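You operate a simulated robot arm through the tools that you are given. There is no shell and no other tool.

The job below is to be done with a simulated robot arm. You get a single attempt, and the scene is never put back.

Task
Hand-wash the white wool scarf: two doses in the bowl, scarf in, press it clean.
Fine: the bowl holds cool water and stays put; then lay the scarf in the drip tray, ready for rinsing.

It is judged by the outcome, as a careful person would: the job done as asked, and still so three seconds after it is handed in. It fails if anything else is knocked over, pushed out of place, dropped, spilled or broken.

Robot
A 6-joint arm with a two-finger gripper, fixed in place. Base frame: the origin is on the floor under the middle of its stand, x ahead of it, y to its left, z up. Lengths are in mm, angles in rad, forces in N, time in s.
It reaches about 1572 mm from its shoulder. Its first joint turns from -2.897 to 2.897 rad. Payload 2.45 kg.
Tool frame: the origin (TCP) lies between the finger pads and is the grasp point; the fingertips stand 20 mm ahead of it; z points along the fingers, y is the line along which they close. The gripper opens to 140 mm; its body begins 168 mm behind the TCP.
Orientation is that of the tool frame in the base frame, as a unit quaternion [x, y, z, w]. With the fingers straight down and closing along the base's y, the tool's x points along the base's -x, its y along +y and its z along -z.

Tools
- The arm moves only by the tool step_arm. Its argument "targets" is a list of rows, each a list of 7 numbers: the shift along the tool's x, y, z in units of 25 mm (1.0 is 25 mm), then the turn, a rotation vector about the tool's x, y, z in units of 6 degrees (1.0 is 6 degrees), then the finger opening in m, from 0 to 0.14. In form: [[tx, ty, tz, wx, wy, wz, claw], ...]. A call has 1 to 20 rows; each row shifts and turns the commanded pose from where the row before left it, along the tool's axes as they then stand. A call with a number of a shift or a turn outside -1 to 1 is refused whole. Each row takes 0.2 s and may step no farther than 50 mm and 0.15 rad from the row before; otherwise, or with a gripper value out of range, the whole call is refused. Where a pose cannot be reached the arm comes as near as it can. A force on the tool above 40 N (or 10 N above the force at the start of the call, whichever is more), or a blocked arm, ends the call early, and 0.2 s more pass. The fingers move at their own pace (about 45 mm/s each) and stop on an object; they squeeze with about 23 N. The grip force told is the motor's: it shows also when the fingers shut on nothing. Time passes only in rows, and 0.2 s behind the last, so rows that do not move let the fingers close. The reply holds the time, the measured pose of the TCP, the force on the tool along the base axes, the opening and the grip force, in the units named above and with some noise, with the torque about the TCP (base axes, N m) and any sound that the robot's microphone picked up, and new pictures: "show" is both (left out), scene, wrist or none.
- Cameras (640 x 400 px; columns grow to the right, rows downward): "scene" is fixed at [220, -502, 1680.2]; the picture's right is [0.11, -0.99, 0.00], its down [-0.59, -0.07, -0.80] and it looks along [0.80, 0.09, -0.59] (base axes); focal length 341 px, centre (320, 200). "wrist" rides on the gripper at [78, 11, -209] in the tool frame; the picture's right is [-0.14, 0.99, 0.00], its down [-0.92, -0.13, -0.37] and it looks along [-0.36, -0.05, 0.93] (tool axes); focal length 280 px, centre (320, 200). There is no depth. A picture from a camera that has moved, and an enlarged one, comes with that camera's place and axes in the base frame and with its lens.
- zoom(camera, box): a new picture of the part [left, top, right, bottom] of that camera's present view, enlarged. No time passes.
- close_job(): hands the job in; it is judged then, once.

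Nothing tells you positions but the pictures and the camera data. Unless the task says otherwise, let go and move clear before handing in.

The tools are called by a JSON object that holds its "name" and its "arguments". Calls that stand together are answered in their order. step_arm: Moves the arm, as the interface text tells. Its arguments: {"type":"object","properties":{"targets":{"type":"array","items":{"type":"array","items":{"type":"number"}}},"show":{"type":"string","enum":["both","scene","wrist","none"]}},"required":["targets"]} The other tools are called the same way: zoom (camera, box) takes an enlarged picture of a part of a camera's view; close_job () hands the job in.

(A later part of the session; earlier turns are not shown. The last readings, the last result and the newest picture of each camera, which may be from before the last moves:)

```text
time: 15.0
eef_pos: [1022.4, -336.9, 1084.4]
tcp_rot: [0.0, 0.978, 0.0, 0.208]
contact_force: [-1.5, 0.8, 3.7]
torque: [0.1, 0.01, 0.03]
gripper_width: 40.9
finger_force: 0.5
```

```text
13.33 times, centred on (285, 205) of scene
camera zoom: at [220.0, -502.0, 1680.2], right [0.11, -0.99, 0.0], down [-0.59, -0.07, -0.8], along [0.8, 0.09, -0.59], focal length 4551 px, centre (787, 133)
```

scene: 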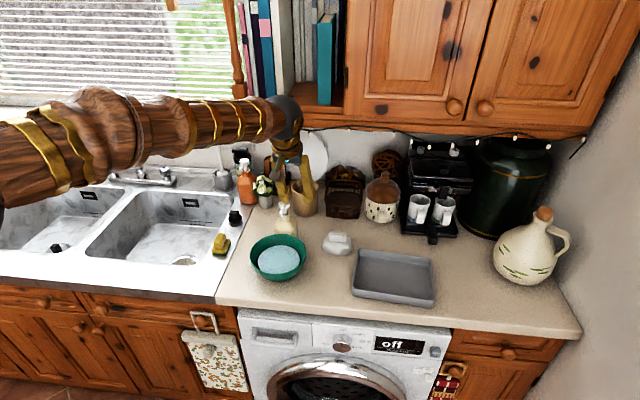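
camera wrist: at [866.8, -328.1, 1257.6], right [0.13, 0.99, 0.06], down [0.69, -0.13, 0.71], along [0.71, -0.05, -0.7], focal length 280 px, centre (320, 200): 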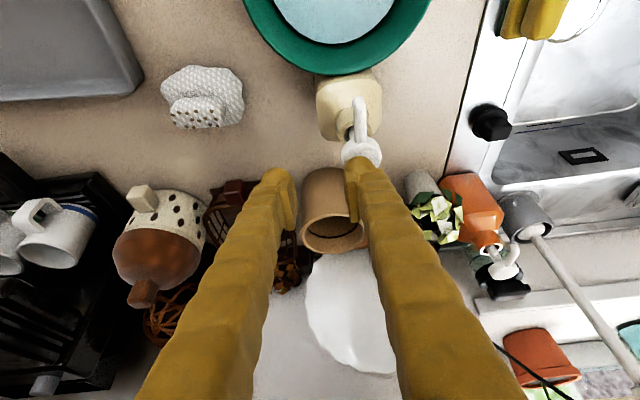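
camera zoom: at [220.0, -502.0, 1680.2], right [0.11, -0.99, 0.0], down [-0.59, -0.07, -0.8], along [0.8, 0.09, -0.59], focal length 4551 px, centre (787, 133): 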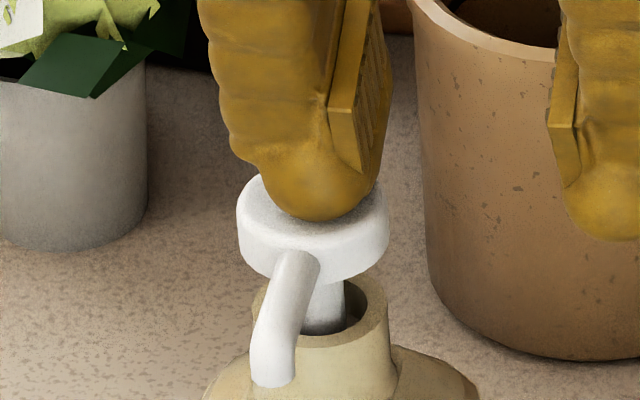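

{"name": "step_arm", "arguments": {"targets": [[0.0326, 0, 0.0731, 0, 0, 0, 0.04], [0.0326, 0, 0.0731, 0, 0, 0, 0.04], [0.0326, 0, 0.0731, 0, 0, 0, 0.04]], "show": "none"}}

{"name": "zoom", "arguments": {"camera": "scene", "box": [265, 190, 305, 220]}}

```text
time: 15.8
eef_pos: [1020.8, -336.6, 1079.0]
tcp_rot: [0.001, 0.978, 0.0, 0.208]
contact_force: [-2.8, -0.4, 4.8]
torque: [0.16, 0.09, 0.09]
gripper_width: 40.2
finger_force: 0.7
```

```text
13.33 times, centred on (285, 205) of scene
camera zoom: at [220.0, -502.0, 1680.2], right [0.11, -0.99, 0.0], down [-0.59, -0.07, -0.8], along [0.8, 0.09, -0.59], focal length 4551 px, centre (787, 133)
```

zoom: 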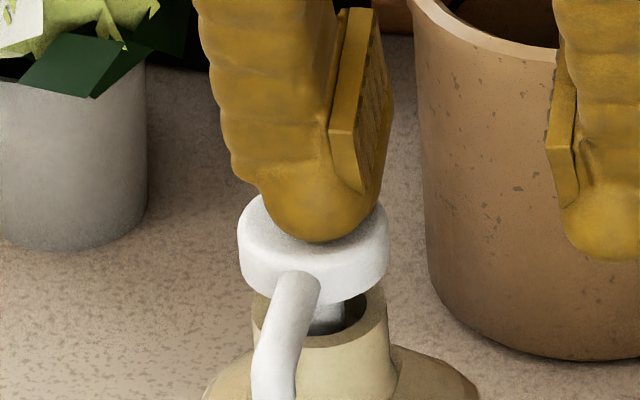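

{"name": "step_arm", "arguments": {"targets": [[0.045, 0, 0.0675, 0, 0, 0, 0.04], [0.045, 0, 0.0675, 0, 0, 0, 0.04], [0.0326, 0, 0.0731, 0, 0, 0, 0.04]], "show": "none"}}

{"name": "zoom", "arguments": {"camera": "scene", "box": [265, 190, 305, 220]}}

```text
time: 16.6
eef_pos: [1022.0, -336.8, 1074.4]
tcp_rot: [0.0, 0.978, 0.0, 0.209]
contact_force: [1.0, -0.2, 24.0]
torque: [0.71, 0.08, 0.02]
gripper_width: 40.5
finger_force: 0.4
```

```text
13.33 times, centred on (285, 205) of scene
camera zoom: at [220.0, -502.0, 1680.2], right [0.11, -0.99, 0.0], down [-0.59, -0.07, -0.8], along [0.8, 0.09, -0.59], focal length 4551 px, centre (787, 133)
```

zoom: 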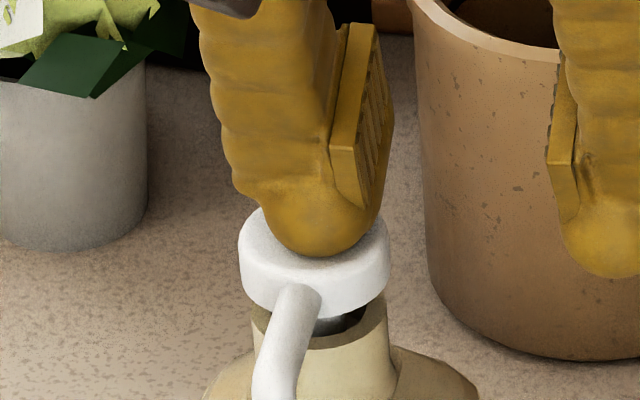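

The head bottomed out (24 N) after about an 18 mm stroke: dose one. I'll raise fully and check the bowl and the bottle.

{"name": "step_arm", "arguments": {"targets": [[-0.0814, 0, -0.1828, 0, 0, 0, 0.04], [-0.0814, 0, -0.1828, 0, 0, 0, 0.04], [-0.0814, 0, -0.1828, 0, 0, 0, 0.04], [-0.0814, 0, -0.1828, 0, 0, 0, 0.04], [-0.0814, 0, -0.1828, 0, 0, 0, 0.04], [-0.0814, 0, -0.1828, 0, 0, 0, 0.04]]}}

{"name": "zoom", "arguments": {"camera": "scene", "box": [235, 190, 325, 290]}}

{"name": "zoom", "arguments": {"camera": "wrist", "box": [220, 0, 460, 170]}}

```text
time: 18.0
eef_pos: [1020.8, -335.6, 1102.5]
tcp_rot: [0.0, 0.978, 0.0, 0.208]
contact_force: [0.1, 0.2, 0.1]
torque: [0.0, -0.02, 0.01]
gripper_width: 40.0
finger_force: 0.0
camera wrist: at [865.9, -325.7, 1263.1], right [0.13, 0.99, 0.06], down [0.69, -0.13, 0.71], along [0.71, -0.05, -0.7], focal length 280 px, centre (320, 200)
```

scene: 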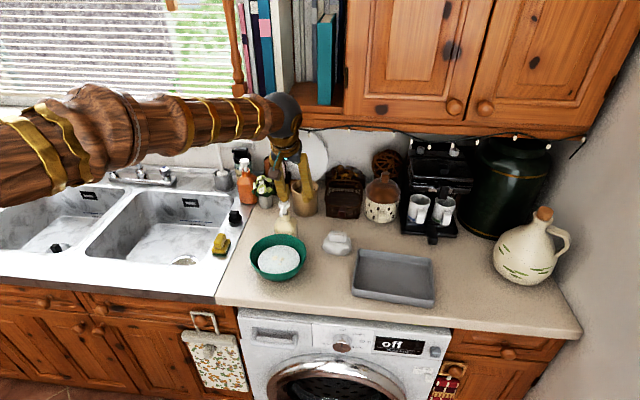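
wrist: 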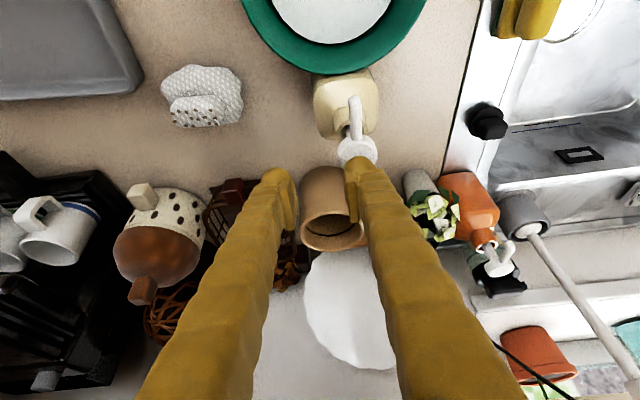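

```text
4.00 times, centred on (280, 240) of scene
camera zoom: at [220.0, -502.0, 1680.2], right [0.11, -0.99, 0.0], down [-0.59, -0.07, -0.8], along [0.8, 0.09, -0.59], focal length 1365 px, centre (480, 40)
```

zoom: 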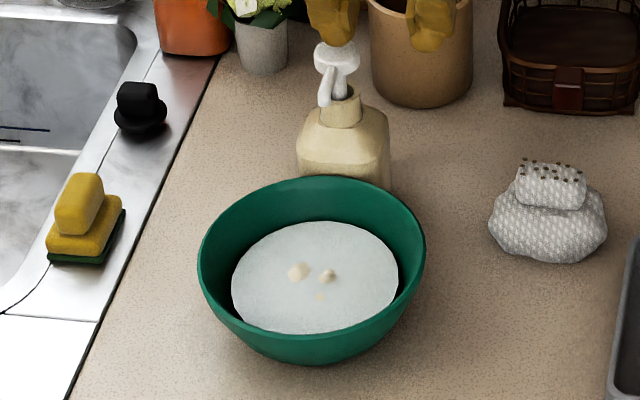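

```text
2.35 times, centred on (340, 85) of wrist
camera zoom: at [865.9, -325.7, 1263.1], right [0.13, 0.99, 0.06], down [0.69, -0.13, 0.71], along [0.71, -0.05, -0.7], focal length 660 px, centre (273, 471)
```

zoom: 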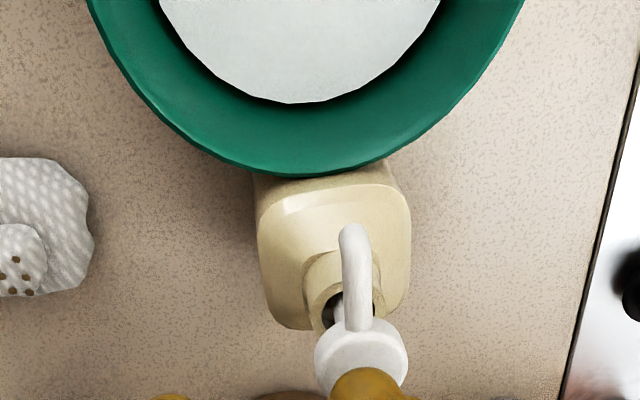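

The first dose landed in the bowl (cream blobs, whitened water) and the bottle hasn't moved. Pressing a second time along the same path.

{"name": "step_arm", "arguments": {"targets": [[0.0651, 0, 0.1462, 0, 0, 0, 0.04], [0.0651, 0, 0.1462, 0, 0, 0, 0.04], [0.0489, 0, 0.1097, 0, 0, 0, 0.04], [0.0489, 0, 0.1097, 0, 0, 0, 0.04], [0.0489, 0, 0.1097, 0, 0, 0, 0.04], [0.0489, 0, 0.1097, 0, 0, 0, 0.04], [0.0489, 0, 0.1097, 0, 0, 0, 0.04], [0.0489, 0, 0.1097, 0, 0, 0, 0.04], [0.025, 0, 0.055, 0, 0, 0, 0.04]], "show": "none"}}

{"name": "zoom", "arguments": {"camera": "scene", "box": [265, 190, 305, 220]}}

```text
time: 20.0
eef_pos: [1021.8, -337.3, 1075.8]
tcp_rot: [0.0, 0.978, 0.001, 0.208]
contact_force: [2.7, -0.7, 15.3]
torque: [0.48, 0.05, -0.04]
gripper_width: 40.1
finger_force: 0.2
```

```text
13.33 times, centred on (285, 205) of scene
camera zoom: at [220.0, -502.0, 1680.2], right [0.11, -0.99, 0.0], down [-0.59, -0.07, -0.8], along [0.8, 0.09, -0.59], focal length 4551 px, centre (787, 133)
```

zoom: 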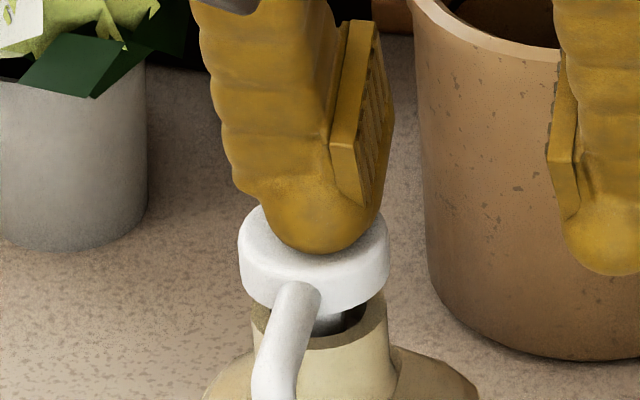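

{"name": "zoom", "arguments": {"camera": "scene", "box": [240, 225, 320, 285]}}

```text
6.67 times, centred on (280, 255) of scene
camera zoom: at [220.0, -502.0, 1680.2], right [0.11, -0.99, 0.0], down [-0.59, -0.07, -0.8], along [0.8, 0.09, -0.59], focal length 2275 px, centre (587, -167)
```

zoom: 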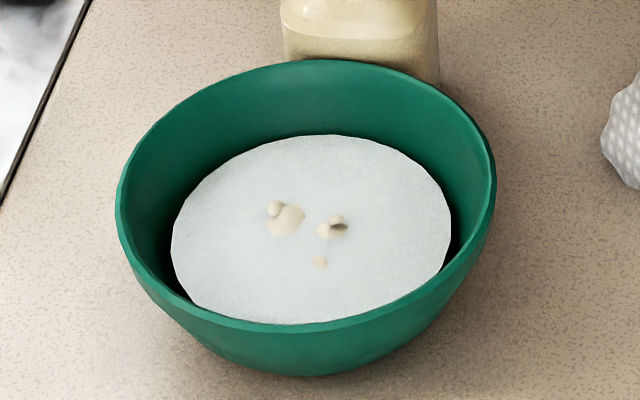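

The second dose went in (more blobs, whiter water). I'll lift straight up, back off and verify.

{"name": "step_arm", "arguments": {"targets": [[-0.0814, 0, -0.1828, 0, 0, 0, 0.04], [-0.1628, 0, -0.3656, 0, 0, 0, 0.04], [-0.2442, 0, -0.5484, 0, 0, 0, 0.04], [-0.3256, 0, -0.7312, 0, 0, 0, 0.04], [-0.3256, 0, -0.7312, 0, 0, 0, 0.04], [0.3656, 0, -0.895, 0, 0, 0, 0.04], [0.9, 0, -0.4, 0, 0, 0, 0.04], [0.9, 0, -0.4, 0, 0, 0, 0.04]]}}

{"name": "zoom", "arguments": {"camera": "scene", "box": [235, 190, 325, 290]}}

{"name": "zoom", "arguments": {"camera": "scene", "box": [310, 220, 370, 265]}}

```text
time: 21.8
eef_pos: [956.6, -336.8, 1162.6]
tcp_rot: [0.0, 0.978, 0.0, 0.208]
contact_force: [0.3, 0.1, -1.1]
torque: [0.02, -0.03, 0.02]
gripper_width: 40.1
finger_force: 0.1
camera wrist: at [800.2, -326.8, 1321.7], right [0.13, 0.99, 0.06], down [0.69, -0.13, 0.71], along [0.71, -0.05, -0.7], focal length 280 px, centre (320, 200)
```

scene: 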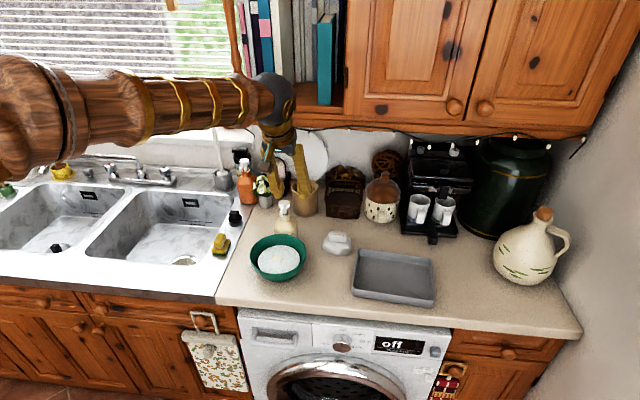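
wrist: 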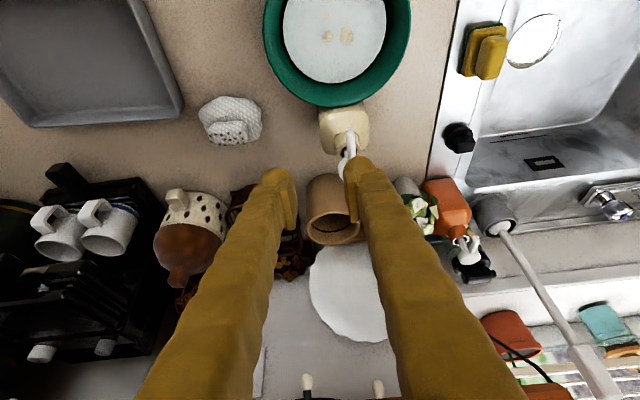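

```text
4.00 times, centred on (280, 240) of scene
camera zoom: at [220.0, -502.0, 1680.2], right [0.11, -0.99, 0.0], down [-0.59, -0.07, -0.8], along [0.8, 0.09, -0.59], focal length 1365 px, centre (480, 40)
```

zoom: 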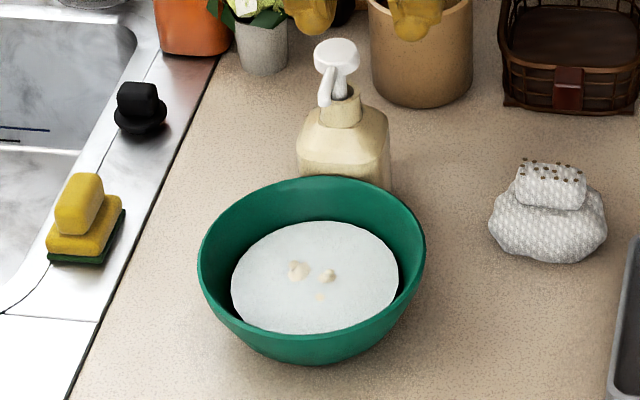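

```text
8.89 times, centred on (340, 242) of scene
camera zoom: at [220.0, -502.0, 1680.2], right [0.11, -0.99, 0.0], down [-0.59, -0.07, -0.8], along [0.8, 0.09, -0.59], focal length 3034 px, centre (142, -178)
```

zoom: 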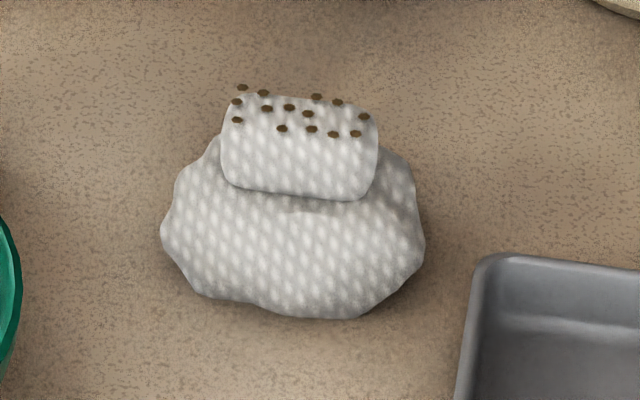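

{"name": "zoom", "arguments": {"camera": "wrist", "box": [260, 0, 420, 110]}}

{"name": "zoom", "arguments": {"camera": "scene", "box": [240, 225, 320, 285]}}

{"name": "zoom", "arguments": {"camera": "scene", "box": [265, 190, 305, 240]}}

```text
3.64 times, centred on (340, 55) of wrist
camera zoom: at [800.2, -326.8, 1321.7], right [0.13, 0.99, 0.06], down [0.69, -0.13, 0.71], along [0.71, -0.05, -0.7], focal length 1020 px, centre (247, 727)
```

zoom: 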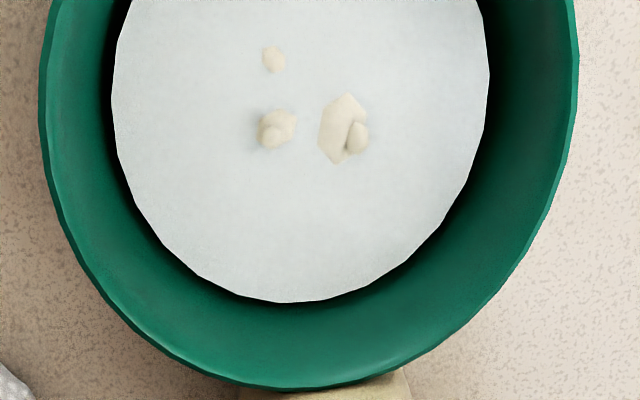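

```text
6.67 times, centred on (280, 255) of scene
camera zoom: at [220.0, -502.0, 1680.2], right [0.11, -0.99, 0.0], down [-0.59, -0.07, -0.8], along [0.8, 0.09, -0.59], focal length 2275 px, centre (587, -167)
```

zoom: 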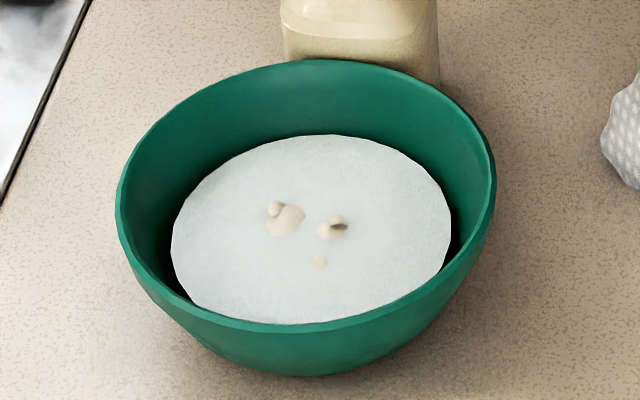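

```text
8.00 times, centred on (285, 215) of scene
camera zoom: at [220.0, -502.0, 1680.2], right [0.11, -0.99, 0.0], down [-0.59, -0.07, -0.8], along [0.8, 0.09, -0.59], focal length 2730 px, centre (600, 80)
```

zoom: 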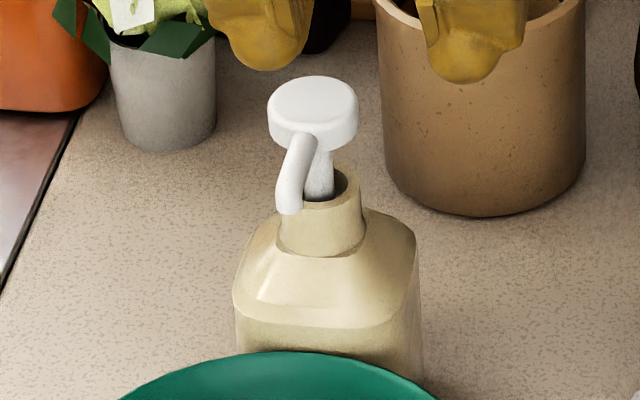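

Both doses are in, the bottle is upright and the bowl hasn't moved. The scarf appears to be at about (1000, -468, 930), with the stained roll on top towards the back; I'll move above it for a closer look.

{"name": "step_arm", "arguments": {"targets": [[0.279, -0.873, 0.183, 0, 0, 0, 0.1], [0.279, -0.873, 0.183, 0, 0, 0, 0.1], [0.279, -0.873, 0.183, 0, 0, 0, 0.1], [0.279, -0.873, 0.183, 0, 0, 0, 0.1], [0.279, -0.873, 0.183, 0, 0, 0, 0.1], [0.279, -0.873, 0.183, 0, 0, 0, 0.1], [0, 0, 0, 0, 1, 0, 0.1], [0, 0, 0, 0, 1, 0, 0.1], [0, 0, 0, 0, 1, 0, 0.1], [0, 0, 0, 0, 1, 0, 0.1]]}}

{"name": "zoom", "arguments": {"camera": "wrist", "box": [240, 200, 400, 300]}}

```text
time: 24.0
eef_pos: [926.8, -467.5, 1118.9]
tcp_rot: [0.002, 1.0, 0.001, -0.001]
contact_force: [0.4, 0.5, 0.2]
torque: [0.04, -0.05, 0.0]
gripper_width: 100.0
finger_force: 0.1
camera wrist: at [850.1, -457.2, 1329.8], right [0.14, 0.99, 0.0], down [0.92, -0.13, 0.37], along [0.36, -0.05, -0.93], focal length 280 px, centre (320, 200)
```

scene: 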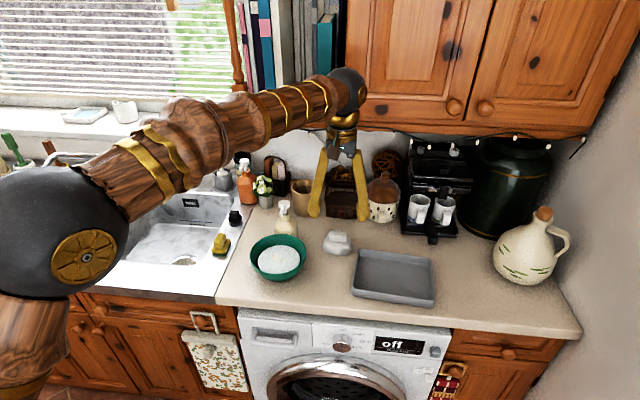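
wrist: 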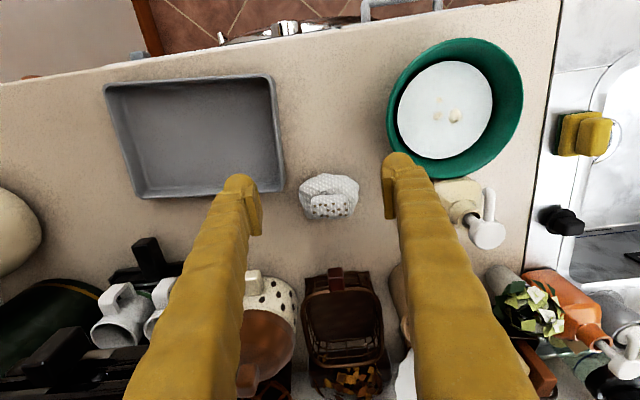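

```text
4.00 times, centred on (320, 250) of wrist
camera zoom: at [850.1, -457.2, 1329.8], right [0.14, 0.99, 0.0], down [0.92, -0.13, 0.37], along [0.36, -0.05, -0.93], focal length 1122 px, centre (320, 0)
```

zoom: 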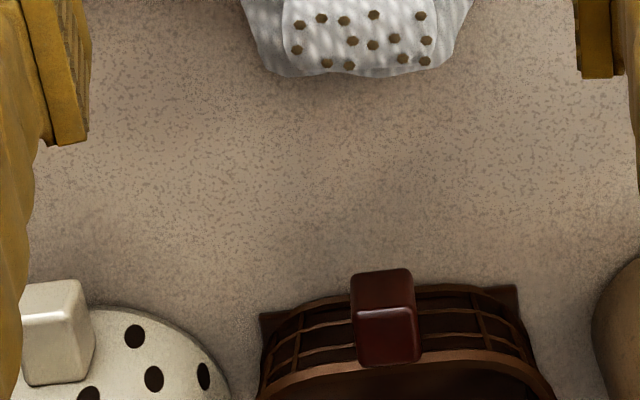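

{"name": "zoom", "arguments": {"camera": "wrist", "box": [280, 160, 380, 230]}}

{"name": "zoom", "arguments": {"camera": "wrist", "box": [90, 60, 310, 210]}}

{"name": "zoom", "arguments": {"camera": "wrist", "box": [370, 30, 530, 190]}}

```text
5.71 times, centred on (330, 195) of wrist
camera zoom: at [850.1, -457.2, 1329.8], right [0.14, 0.99, 0.0], down [0.92, -0.13, 0.37], along [0.36, -0.05, -0.93], focal length 1602 px, centre (263, 229)
```

zoom: 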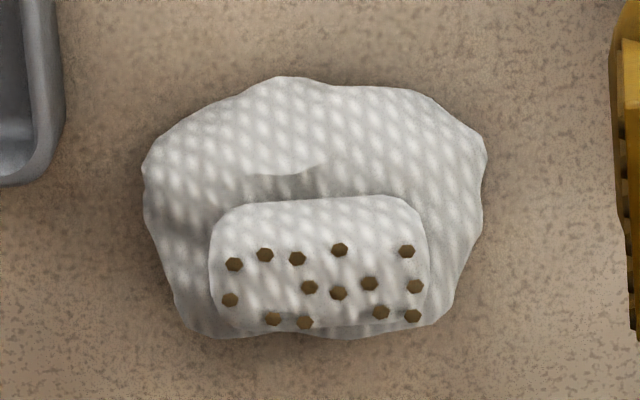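

```text
2.67 times, centred on (200, 135) of wrist
camera zoom: at [850.1, -457.2, 1329.8], right [0.14, 0.99, 0.0], down [0.92, -0.13, 0.37], along [0.36, -0.05, -0.93], focal length 748 px, centre (640, 373)
```

zoom: 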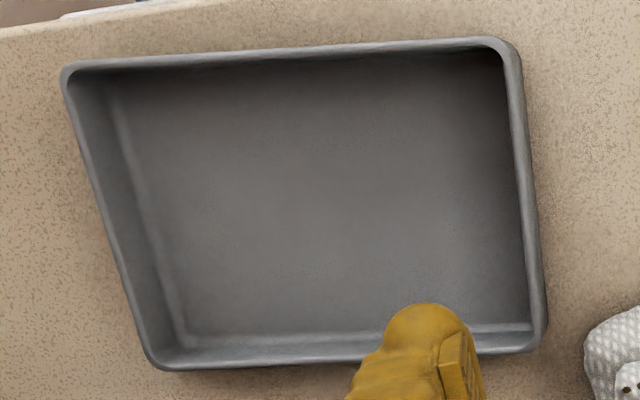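

```text
2.50 times, centred on (450, 110) of wrist
camera zoom: at [850.1, -457.2, 1329.8], right [0.14, 0.99, 0.0], down [0.92, -0.13, 0.37], along [0.36, -0.05, -0.93], focal length 701 px, centre (-5, 425)
```

zoom: 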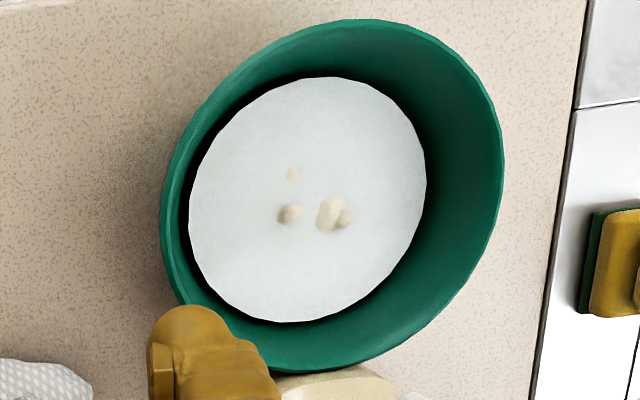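

The scarf is a soft lump about 92 mm wide, 55 mm deep and 60 mm high at (1003, -465), with the tray corner close by at about (986, -532). I'll tilt 18° forward to stay off the cabinets and hover above it with the fingers at 108 mm.

{"name": "step_arm", "arguments": {"targets": [[0, 0, 0, 0, -1, 0, 0.108], [0, 0, 0, 0, -1, 0, 0.108], [0, 0, 0, 0, -1, 0, 0.108], [-0.3145, 0.0167, 0.866, 0, 0, 0, 0.108], [-0.3145, 0.0167, 0.866, 0, 0, 0, 0.108], [-0.3145, 0.0167, 0.866, 0, 0, 0, 0.108], [-0.3145, 0.0167, 0.866, 0, 0, 0, 0.108], [-0.3145, 0.0167, 0.866, 0, 0, 0, 0.108], [-0.3145, 0.0167, 0.866, 0, 0, 0, 0.108]]}}

{"name": "zoom", "arguments": {"camera": "wrist", "box": [220, 110, 420, 235]}}

{"name": "zoom", "arguments": {"camera": "scene", "box": [290, 190, 390, 265]}}

```text
time: 26.0
eef_pos: [1012.5, -466.4, 1012.3]
tcp_rot: [0.001, 0.988, 0.0, 0.157]
contact_force: [-0.6, -0.7, 1.1]
torque: [0.02, -0.01, 0.02]
gripper_width: 108.4
finger_force: 0.0
camera wrist: at [874.3, -455.9, 1188.3], right [0.13, 0.99, 0.04], down [0.76, -0.13, 0.64], along [0.63, -0.05, -0.77], focal length 280 px, centre (320, 200)
```

scene: 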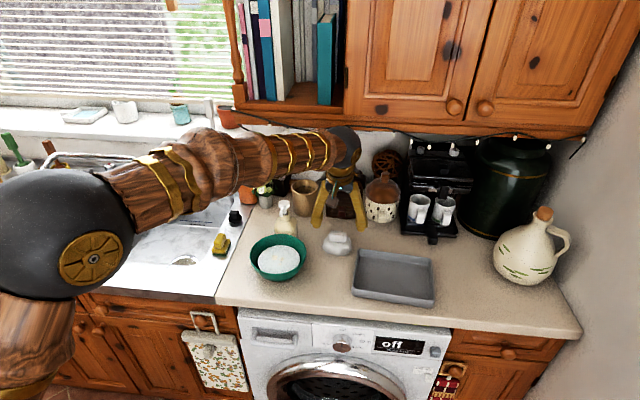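
wrist: 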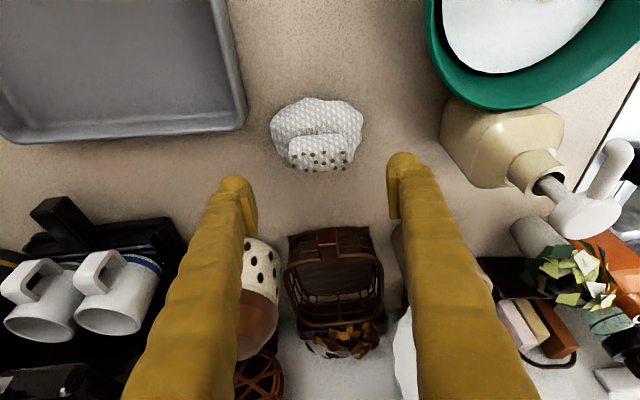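

```text
3.20 times, centred on (320, 172) of wrist
camera zoom: at [874.3, -455.9, 1188.3], right [0.13, 0.99, 0.04], down [0.76, -0.13, 0.64], along [0.63, -0.05, -0.77], focal length 897 px, centre (320, 288)
```

zoom: 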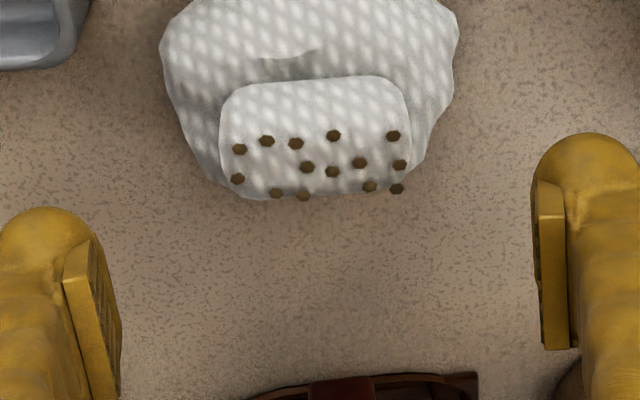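

```text
5.33 times, centred on (340, 228) of scene
camera zoom: at [220.0, -502.0, 1680.2], right [0.11, -0.99, 0.0], down [-0.59, -0.07, -0.8], along [0.8, 0.09, -0.59], focal length 1820 px, centre (213, 53)
```

zoom: 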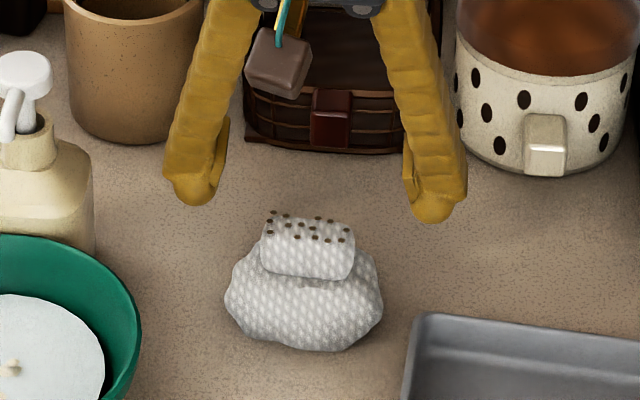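

The fingers straddle the scarf evenly. Descending to TCP z≈942 to grasp its body.

{"name": "step_arm", "arguments": {"targets": [[0.1236, 0.05, 0.3804, 0, 0, 0, 0.108], [0.1236, 0, 0.3804, 0, 0, 0, 0.108], [0.1236, 0, 0.3804, 0, 0, 0, 0.108], [0.1236, 0, 0.3804, 0, 0, 0, 0.108], [0.1236, 0, 0.3804, 0, 0, 0, 0.108], [0.1236, 0, 0.3804, 0, 0, 0, 0.108]]}}

{"name": "zoom", "arguments": {"camera": "wrist", "box": [200, 80, 440, 240]}}

{"name": "zoom", "arguments": {"camera": "scene", "box": [290, 190, 390, 265]}}

```text
time: 27.4
eef_pos: [1011.9, -463.7, 950.4]
tcp_rot: [0.0, 0.988, 0.0, 0.157]
contact_force: [-0.2, -0.4, -0.4]
torque: [-0.02, -0.02, 0.01]
gripper_width: 108.0
finger_force: 0.1
camera wrist: at [874.2, -453.3, 1126.5], right [0.13, 0.99, 0.04], down [0.76, -0.13, 0.63], along [0.63, -0.05, -0.77], focal length 280 px, centre (320, 200)
```

scene: 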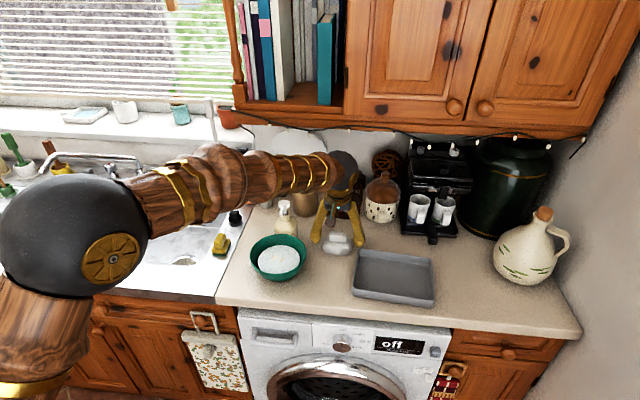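
wrist: 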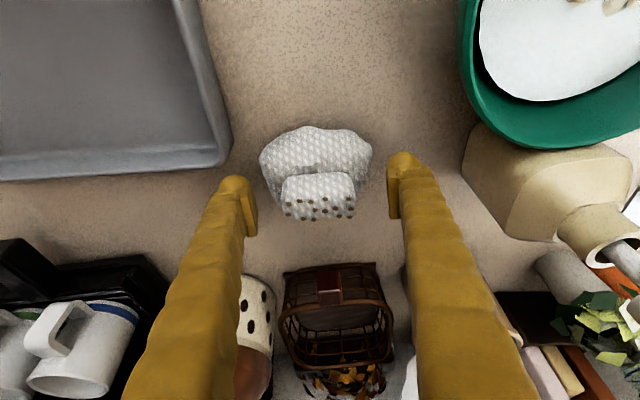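

```text
2.50 times, centred on (320, 160) of wrist
camera zoom: at [874.2, -453.3, 1126.5], right [0.13, 0.99, 0.04], down [0.76, -0.13, 0.63], along [0.63, -0.05, -0.77], focal length 701 px, centre (320, 300)
```

zoom: 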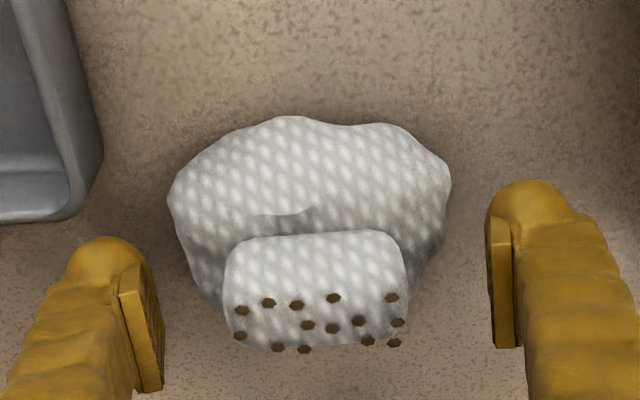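

```text
5.33 times, centred on (340, 228) of scene
camera zoom: at [220.0, -502.0, 1680.2], right [0.11, -0.99, 0.0], down [-0.59, -0.07, -0.8], along [0.8, 0.09, -0.59], focal length 1820 px, centre (213, 53)
```

zoom: 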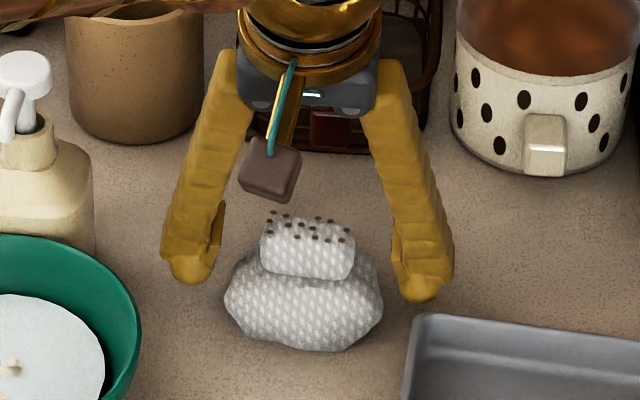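

{"name": "step_arm", "arguments": {"targets": [[0.0618, -0.08, 0.19, 0, 0, 0, 0.108], [0.0494, 0, 0.152, 0, 0, 0, 0.108], [0, 0, 0, 0, 0, 0, 0.09], [0, 0, 0, 0, 0, 0, 0.075], [0, 0, 0, 0, 0, 0, 0.06], [0, 0, 0, 0, 0, 0, 0.05], [0, 0, 0, 0, 0, 0, 0.05]]}}

{"name": "zoom", "arguments": {"camera": "wrist", "box": [200, 80, 440, 240]}}

{"name": "zoom", "arguments": {"camera": "scene", "box": [290, 190, 390, 265]}}

```text
time: 29.0
eef_pos: [1011.3, -466.2, 942.4]
tcp_rot: [0.0, 0.988, 0.0, 0.157]
contact_force: [-1.0, 1.1, 1.4]
torque: [0.06, 0.0, -0.02]
gripper_width: 83.3
finger_force: 23.7
camera wrist: at [874.4, -455.6, 1117.5], right [0.13, 0.99, 0.04], down [0.76, -0.13, 0.64], along [0.63, -0.05, -0.77], focal length 280 px, centre (320, 200)
```

scene: 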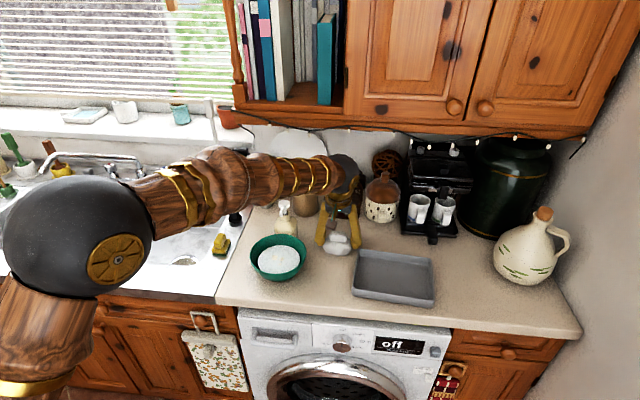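
wrist: 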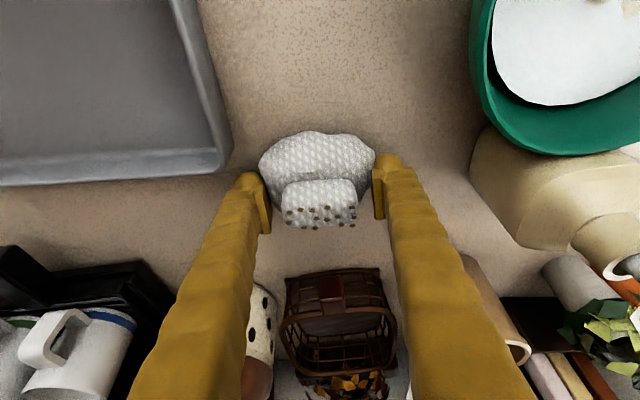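

```text
2.50 times, centred on (320, 160) of wrist
camera zoom: at [874.4, -455.6, 1117.5], right [0.13, 0.99, 0.04], down [0.76, -0.13, 0.64], along [0.63, -0.05, -0.77], focal length 701 px, centre (320, 300)
```

zoom: 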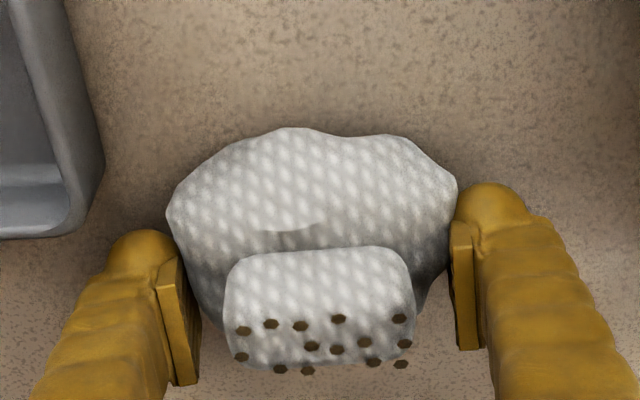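

```text
5.33 times, centred on (340, 228) of scene
camera zoom: at [220.0, -502.0, 1680.2], right [0.11, -0.99, 0.0], down [-0.59, -0.07, -0.8], along [0.8, 0.09, -0.59], focal length 1820 px, centre (213, 53)
```

zoom: 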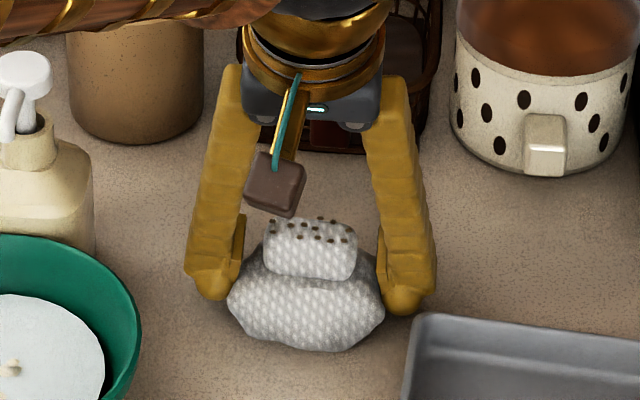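

The grip holds at 83 mm, 23.7 N. Test-lifting by 20 mm.

{"name": "step_arm", "arguments": {"targets": [[0, 0, 0, 0, 0, 0, 0.05], [-0.0618, 0, -0.19, 0, 0, 0, 0.05], [-0.0618, 0, -0.19, 0, 0, 0, 0.05], [-0.1236, 0, -0.3804, 0, 0, 0, 0.05], [0, 0, 0, 0, 0, 0, 0.05]]}}

{"name": "zoom", "arguments": {"camera": "scene", "box": [290, 190, 390, 265]}}

{"name": "zoom", "arguments": {"camera": "wrist", "box": [200, 80, 440, 240]}}

```text
time: 30.2
eef_pos: [1012.1, -466.2, 962.3]
tcp_rot: [0.0, 0.988, 0.0, 0.157]
contact_force: [0.1, -0.7, -1.0]
torque: [0.04, 0.0, -0.01]
gripper_width: 83.0
finger_force: 22.9
camera wrist: at [874.2, -455.5, 1137.3], right [0.13, 0.99, 0.04], down [0.76, -0.13, 0.63], along [0.63, -0.05, -0.77], focal length 280 px, centre (320, 200)
```

scene: 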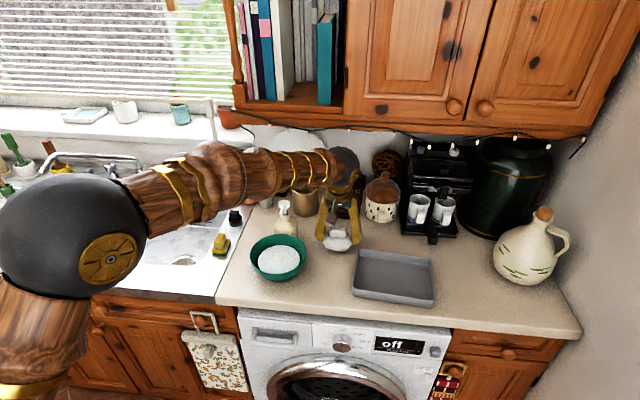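
wrist: 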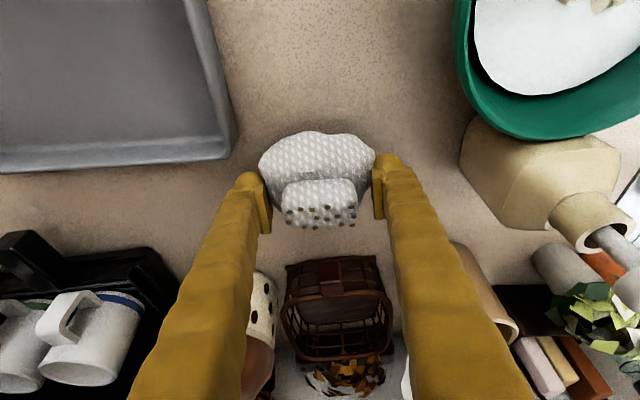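

```text
5.33 times, centred on (340, 228) of scene
camera zoom: at [220.0, -502.0, 1680.2], right [0.11, -0.99, 0.0], down [-0.59, -0.07, -0.8], along [0.8, 0.09, -0.59], focal length 1820 px, centre (213, 53)
```

zoom: 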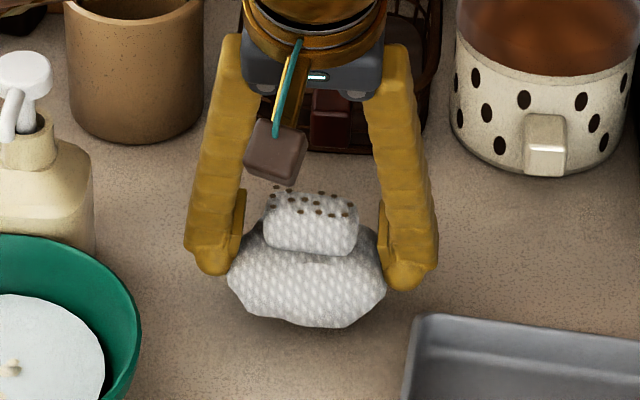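

```text
2.50 times, centred on (320, 160) of wrist
camera zoom: at [874.2, -455.5, 1137.3], right [0.13, 0.99, 0.04], down [0.76, -0.13, 0.63], along [0.63, -0.05, -0.77], focal length 701 px, centre (320, 300)
```

zoom: 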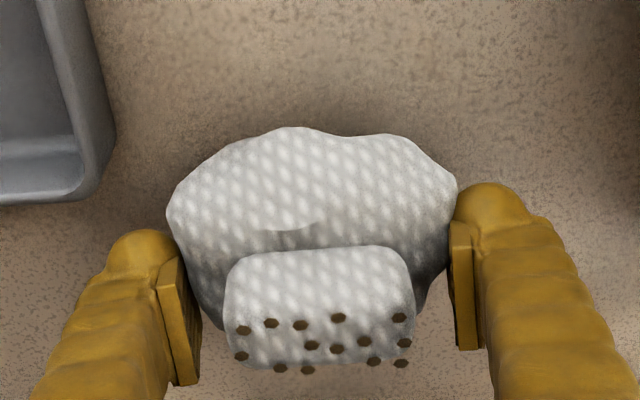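

The scarf is held firmly. I'll lift it, pull back in x first so the fingers stay clear of the pump spout, then move sideways over the bowl.

{"name": "step_arm", "arguments": {"targets": [[-0.2472, 0, -0.7608, 0, 0, 0, 0.05], [-0.2472, 0, -0.7608, 0, 0, 0, 0.05], [-0.2472, 0, -0.7608, 0, 0, 0, 0.05], [-0.2472, 0, -0.7608, 0, 0, 0, 0.05], [-0.1236, 0, -0.3804, 0, 0, 0, 0.05], [0.814, 0, -0.2645, 0, 0, 0, 0.05], [0.814, 0, -0.2645, 0, 0, 0, 0.05], [0.814, 0, -0.2645, 0, 0, 0, 0.05], [0.814, 0, -0.2645, 0, 0, 0, 0.05], [0.814, 0, -0.2645, 0, 0, 0, 0.05]]}}

```text
time: 32.4
eef_pos: [905.4, -466.4, 1050.8]
tcp_rot: [0.0, 0.988, 0.0, 0.156]
contact_force: [0.0, 0.3, -0.4]
torque: [0.04, -0.01, 0.01]
gripper_width: 82.3
finger_force: 22.8
camera wrist: at [768.1, -455.5, 1227.0], right [0.13, 0.99, 0.04], down [0.76, -0.13, 0.64], along [0.63, -0.05, -0.77], focal length 280 px, centre (320, 200)
```

scene: 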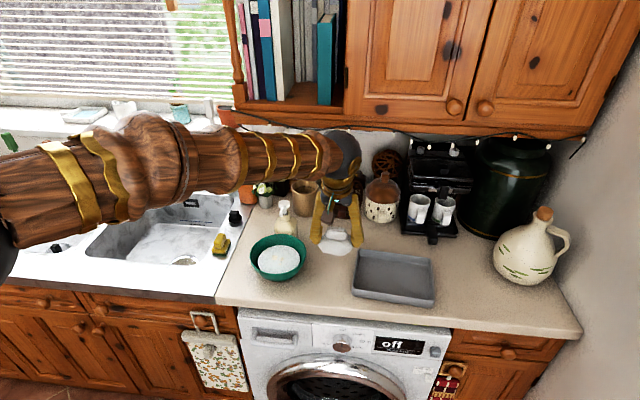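
wrist: 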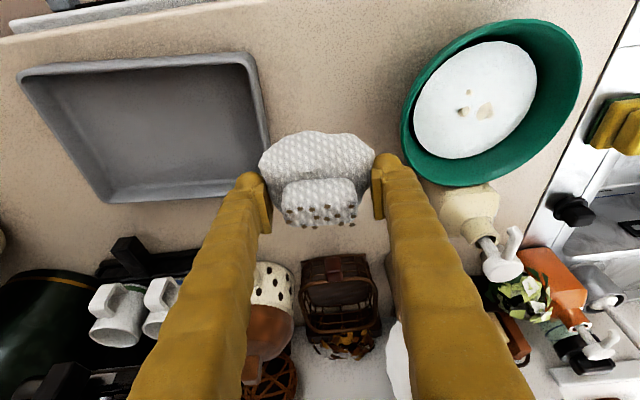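

{"name": "step_arm", "arguments": {"targets": [[0, 0.949, 0, 0, 0, 0, 0.05], [0, 0.949, 0, 0, 0, 0, 0.05], [0, 0.949, 0, 0, 0, 0, 0.05], [0, 0.949, 0, 0, 0, 0, 0.05], [0, 0.949, 0, 0, 0, 0, 0.05], [0, 0.949, 0, 0, 0, 0, 0.05], [0, 0.949, 0, 0, 0, 0, 0.05]]}}

{"name": "zoom", "arguments": {"camera": "scene", "box": [230, 190, 330, 290]}}

{"name": "zoom", "arguments": {"camera": "wrist", "box": [200, 40, 440, 240]}}

```text
time: 34.0
eef_pos: [906.8, -299.0, 1051.5]
tcp_rot: [-0.001, 0.988, 0.0, 0.156]
contact_force: [1.0, 0.3, -0.6]
torque: [-0.01, -0.02, 0.02]
gripper_width: 81.8
finger_force: 22.3
camera wrist: at [768.3, -288.2, 1228.1], right [0.13, 0.99, 0.04], down [0.76, -0.13, 0.63], along [0.63, -0.05, -0.77], focal length 280 px, centre (320, 200)
```

scene: 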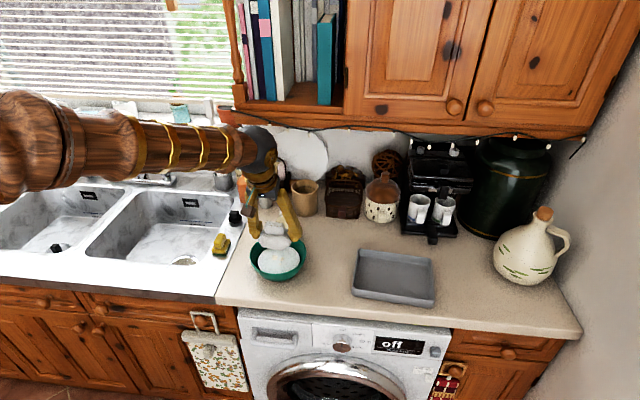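
wrist: 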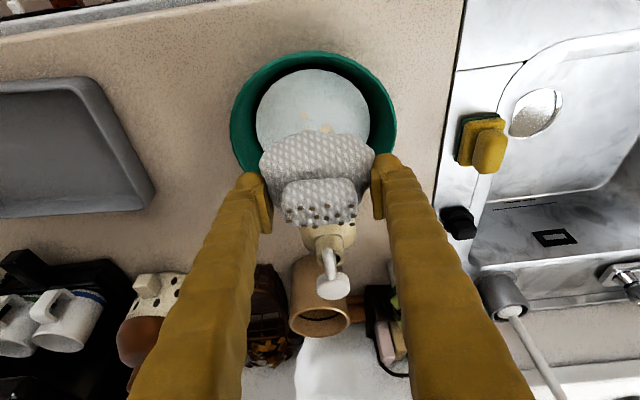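

```text
4.00 times, centred on (280, 240) of scene
camera zoom: at [220.0, -502.0, 1680.2], right [0.11, -0.99, 0.0], down [-0.59, -0.07, -0.8], along [0.8, 0.09, -0.59], focal length 1365 px, centre (480, 40)
```

zoom: 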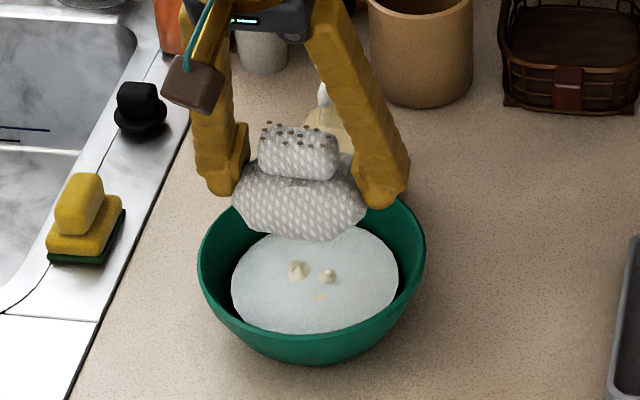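

```text
2.00 times, centred on (320, 140) of wrist
camera zoom: at [768.3, -288.2, 1228.1], right [0.13, 0.99, 0.04], down [0.76, -0.13, 0.63], along [0.63, -0.05, -0.77], focal length 561 px, centre (320, 320)
```

zoom: 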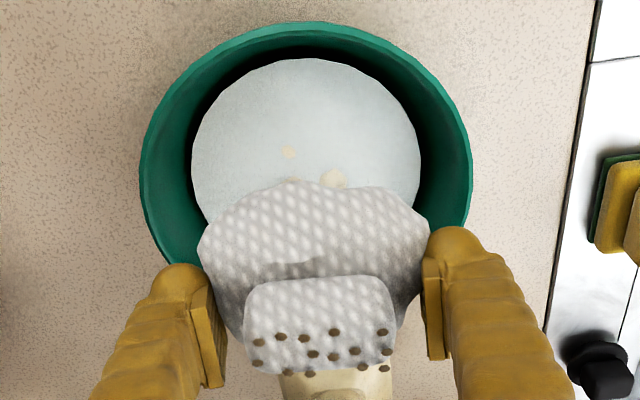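

The scarf is centred over the bowl. Lowering until the fingertips are just above rim height, so the scarf just meets the water.

{"name": "step_arm", "arguments": {"targets": [[0.1236, -0.02, 0.3804, 0, 0, 0, 0.05], [0.1236, -0.02, 0.3804, 0, 0, 0, 0.05], [0.1236, 0, 0.3804, 0, 0, 0, 0.05], [0.1236, 0, 0.3804, 0, 0, 0, 0.05], [0.0989, 0, 0.3043, 0, 0, 0, 0.05]]}}

{"name": "zoom", "arguments": {"camera": "scene", "box": [230, 190, 330, 290]}}

{"name": "zoom", "arguments": {"camera": "wrist", "box": [200, 40, 440, 240]}}

```text
time: 35.2
eef_pos: [905.9, -300.7, 1005.0]
tcp_rot: [0.0, 0.988, 0.0, 0.157]
contact_force: [0.0, -0.8, -1.3]
torque: [-0.03, -0.01, 0.05]
gripper_width: 81.2
finger_force: 23.2
camera wrist: at [768.0, -290.5, 1179.4], right [0.13, 0.99, 0.04], down [0.76, -0.13, 0.64], along [0.63, -0.05, -0.77], focal length 280 px, centre (320, 200)
```

scene: 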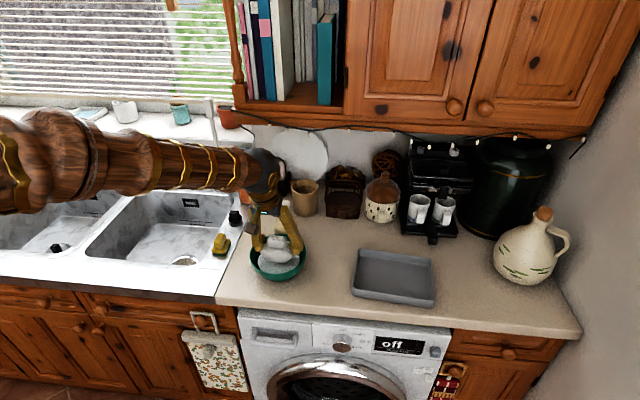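
wrist: 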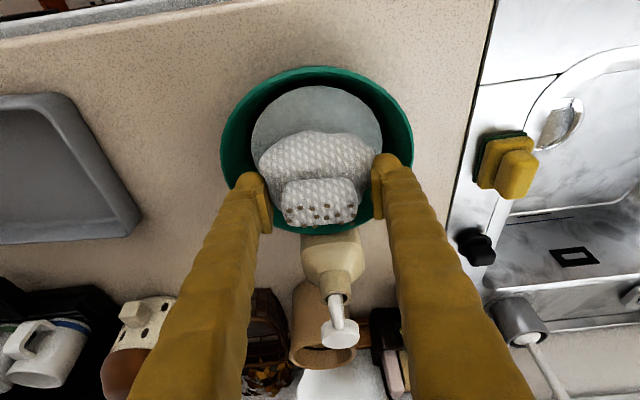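

```text
4.00 times, centred on (280, 240) of scene
camera zoom: at [220.0, -502.0, 1680.2], right [0.11, -0.99, 0.0], down [-0.59, -0.07, -0.8], along [0.8, 0.09, -0.59], focal length 1365 px, centre (480, 40)
```

zoom: 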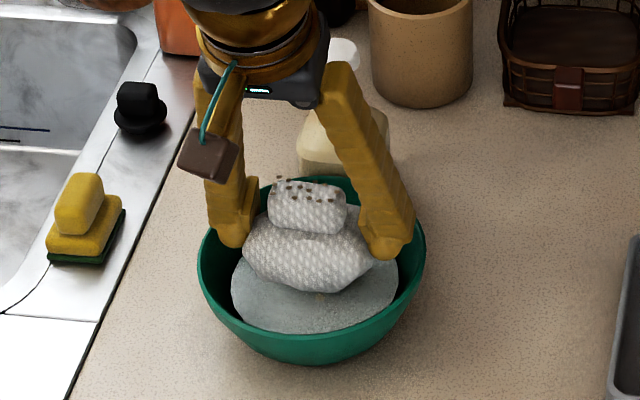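

```text
2.00 times, centred on (320, 140) of wrist
camera zoom: at [768.0, -290.5, 1179.4], right [0.13, 0.99, 0.04], down [0.76, -0.13, 0.64], along [0.63, -0.05, -0.77], focal length 561 px, centre (320, 320)
```

zoom: 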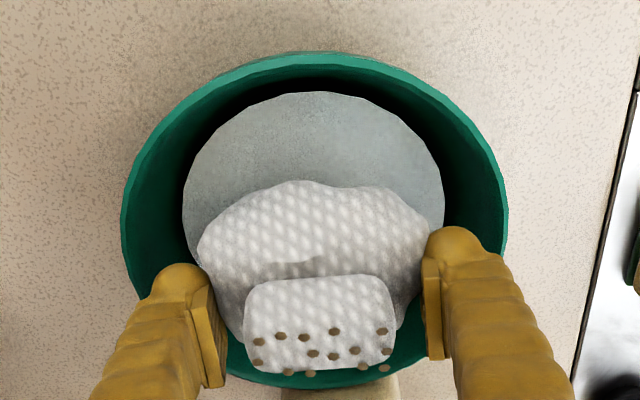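

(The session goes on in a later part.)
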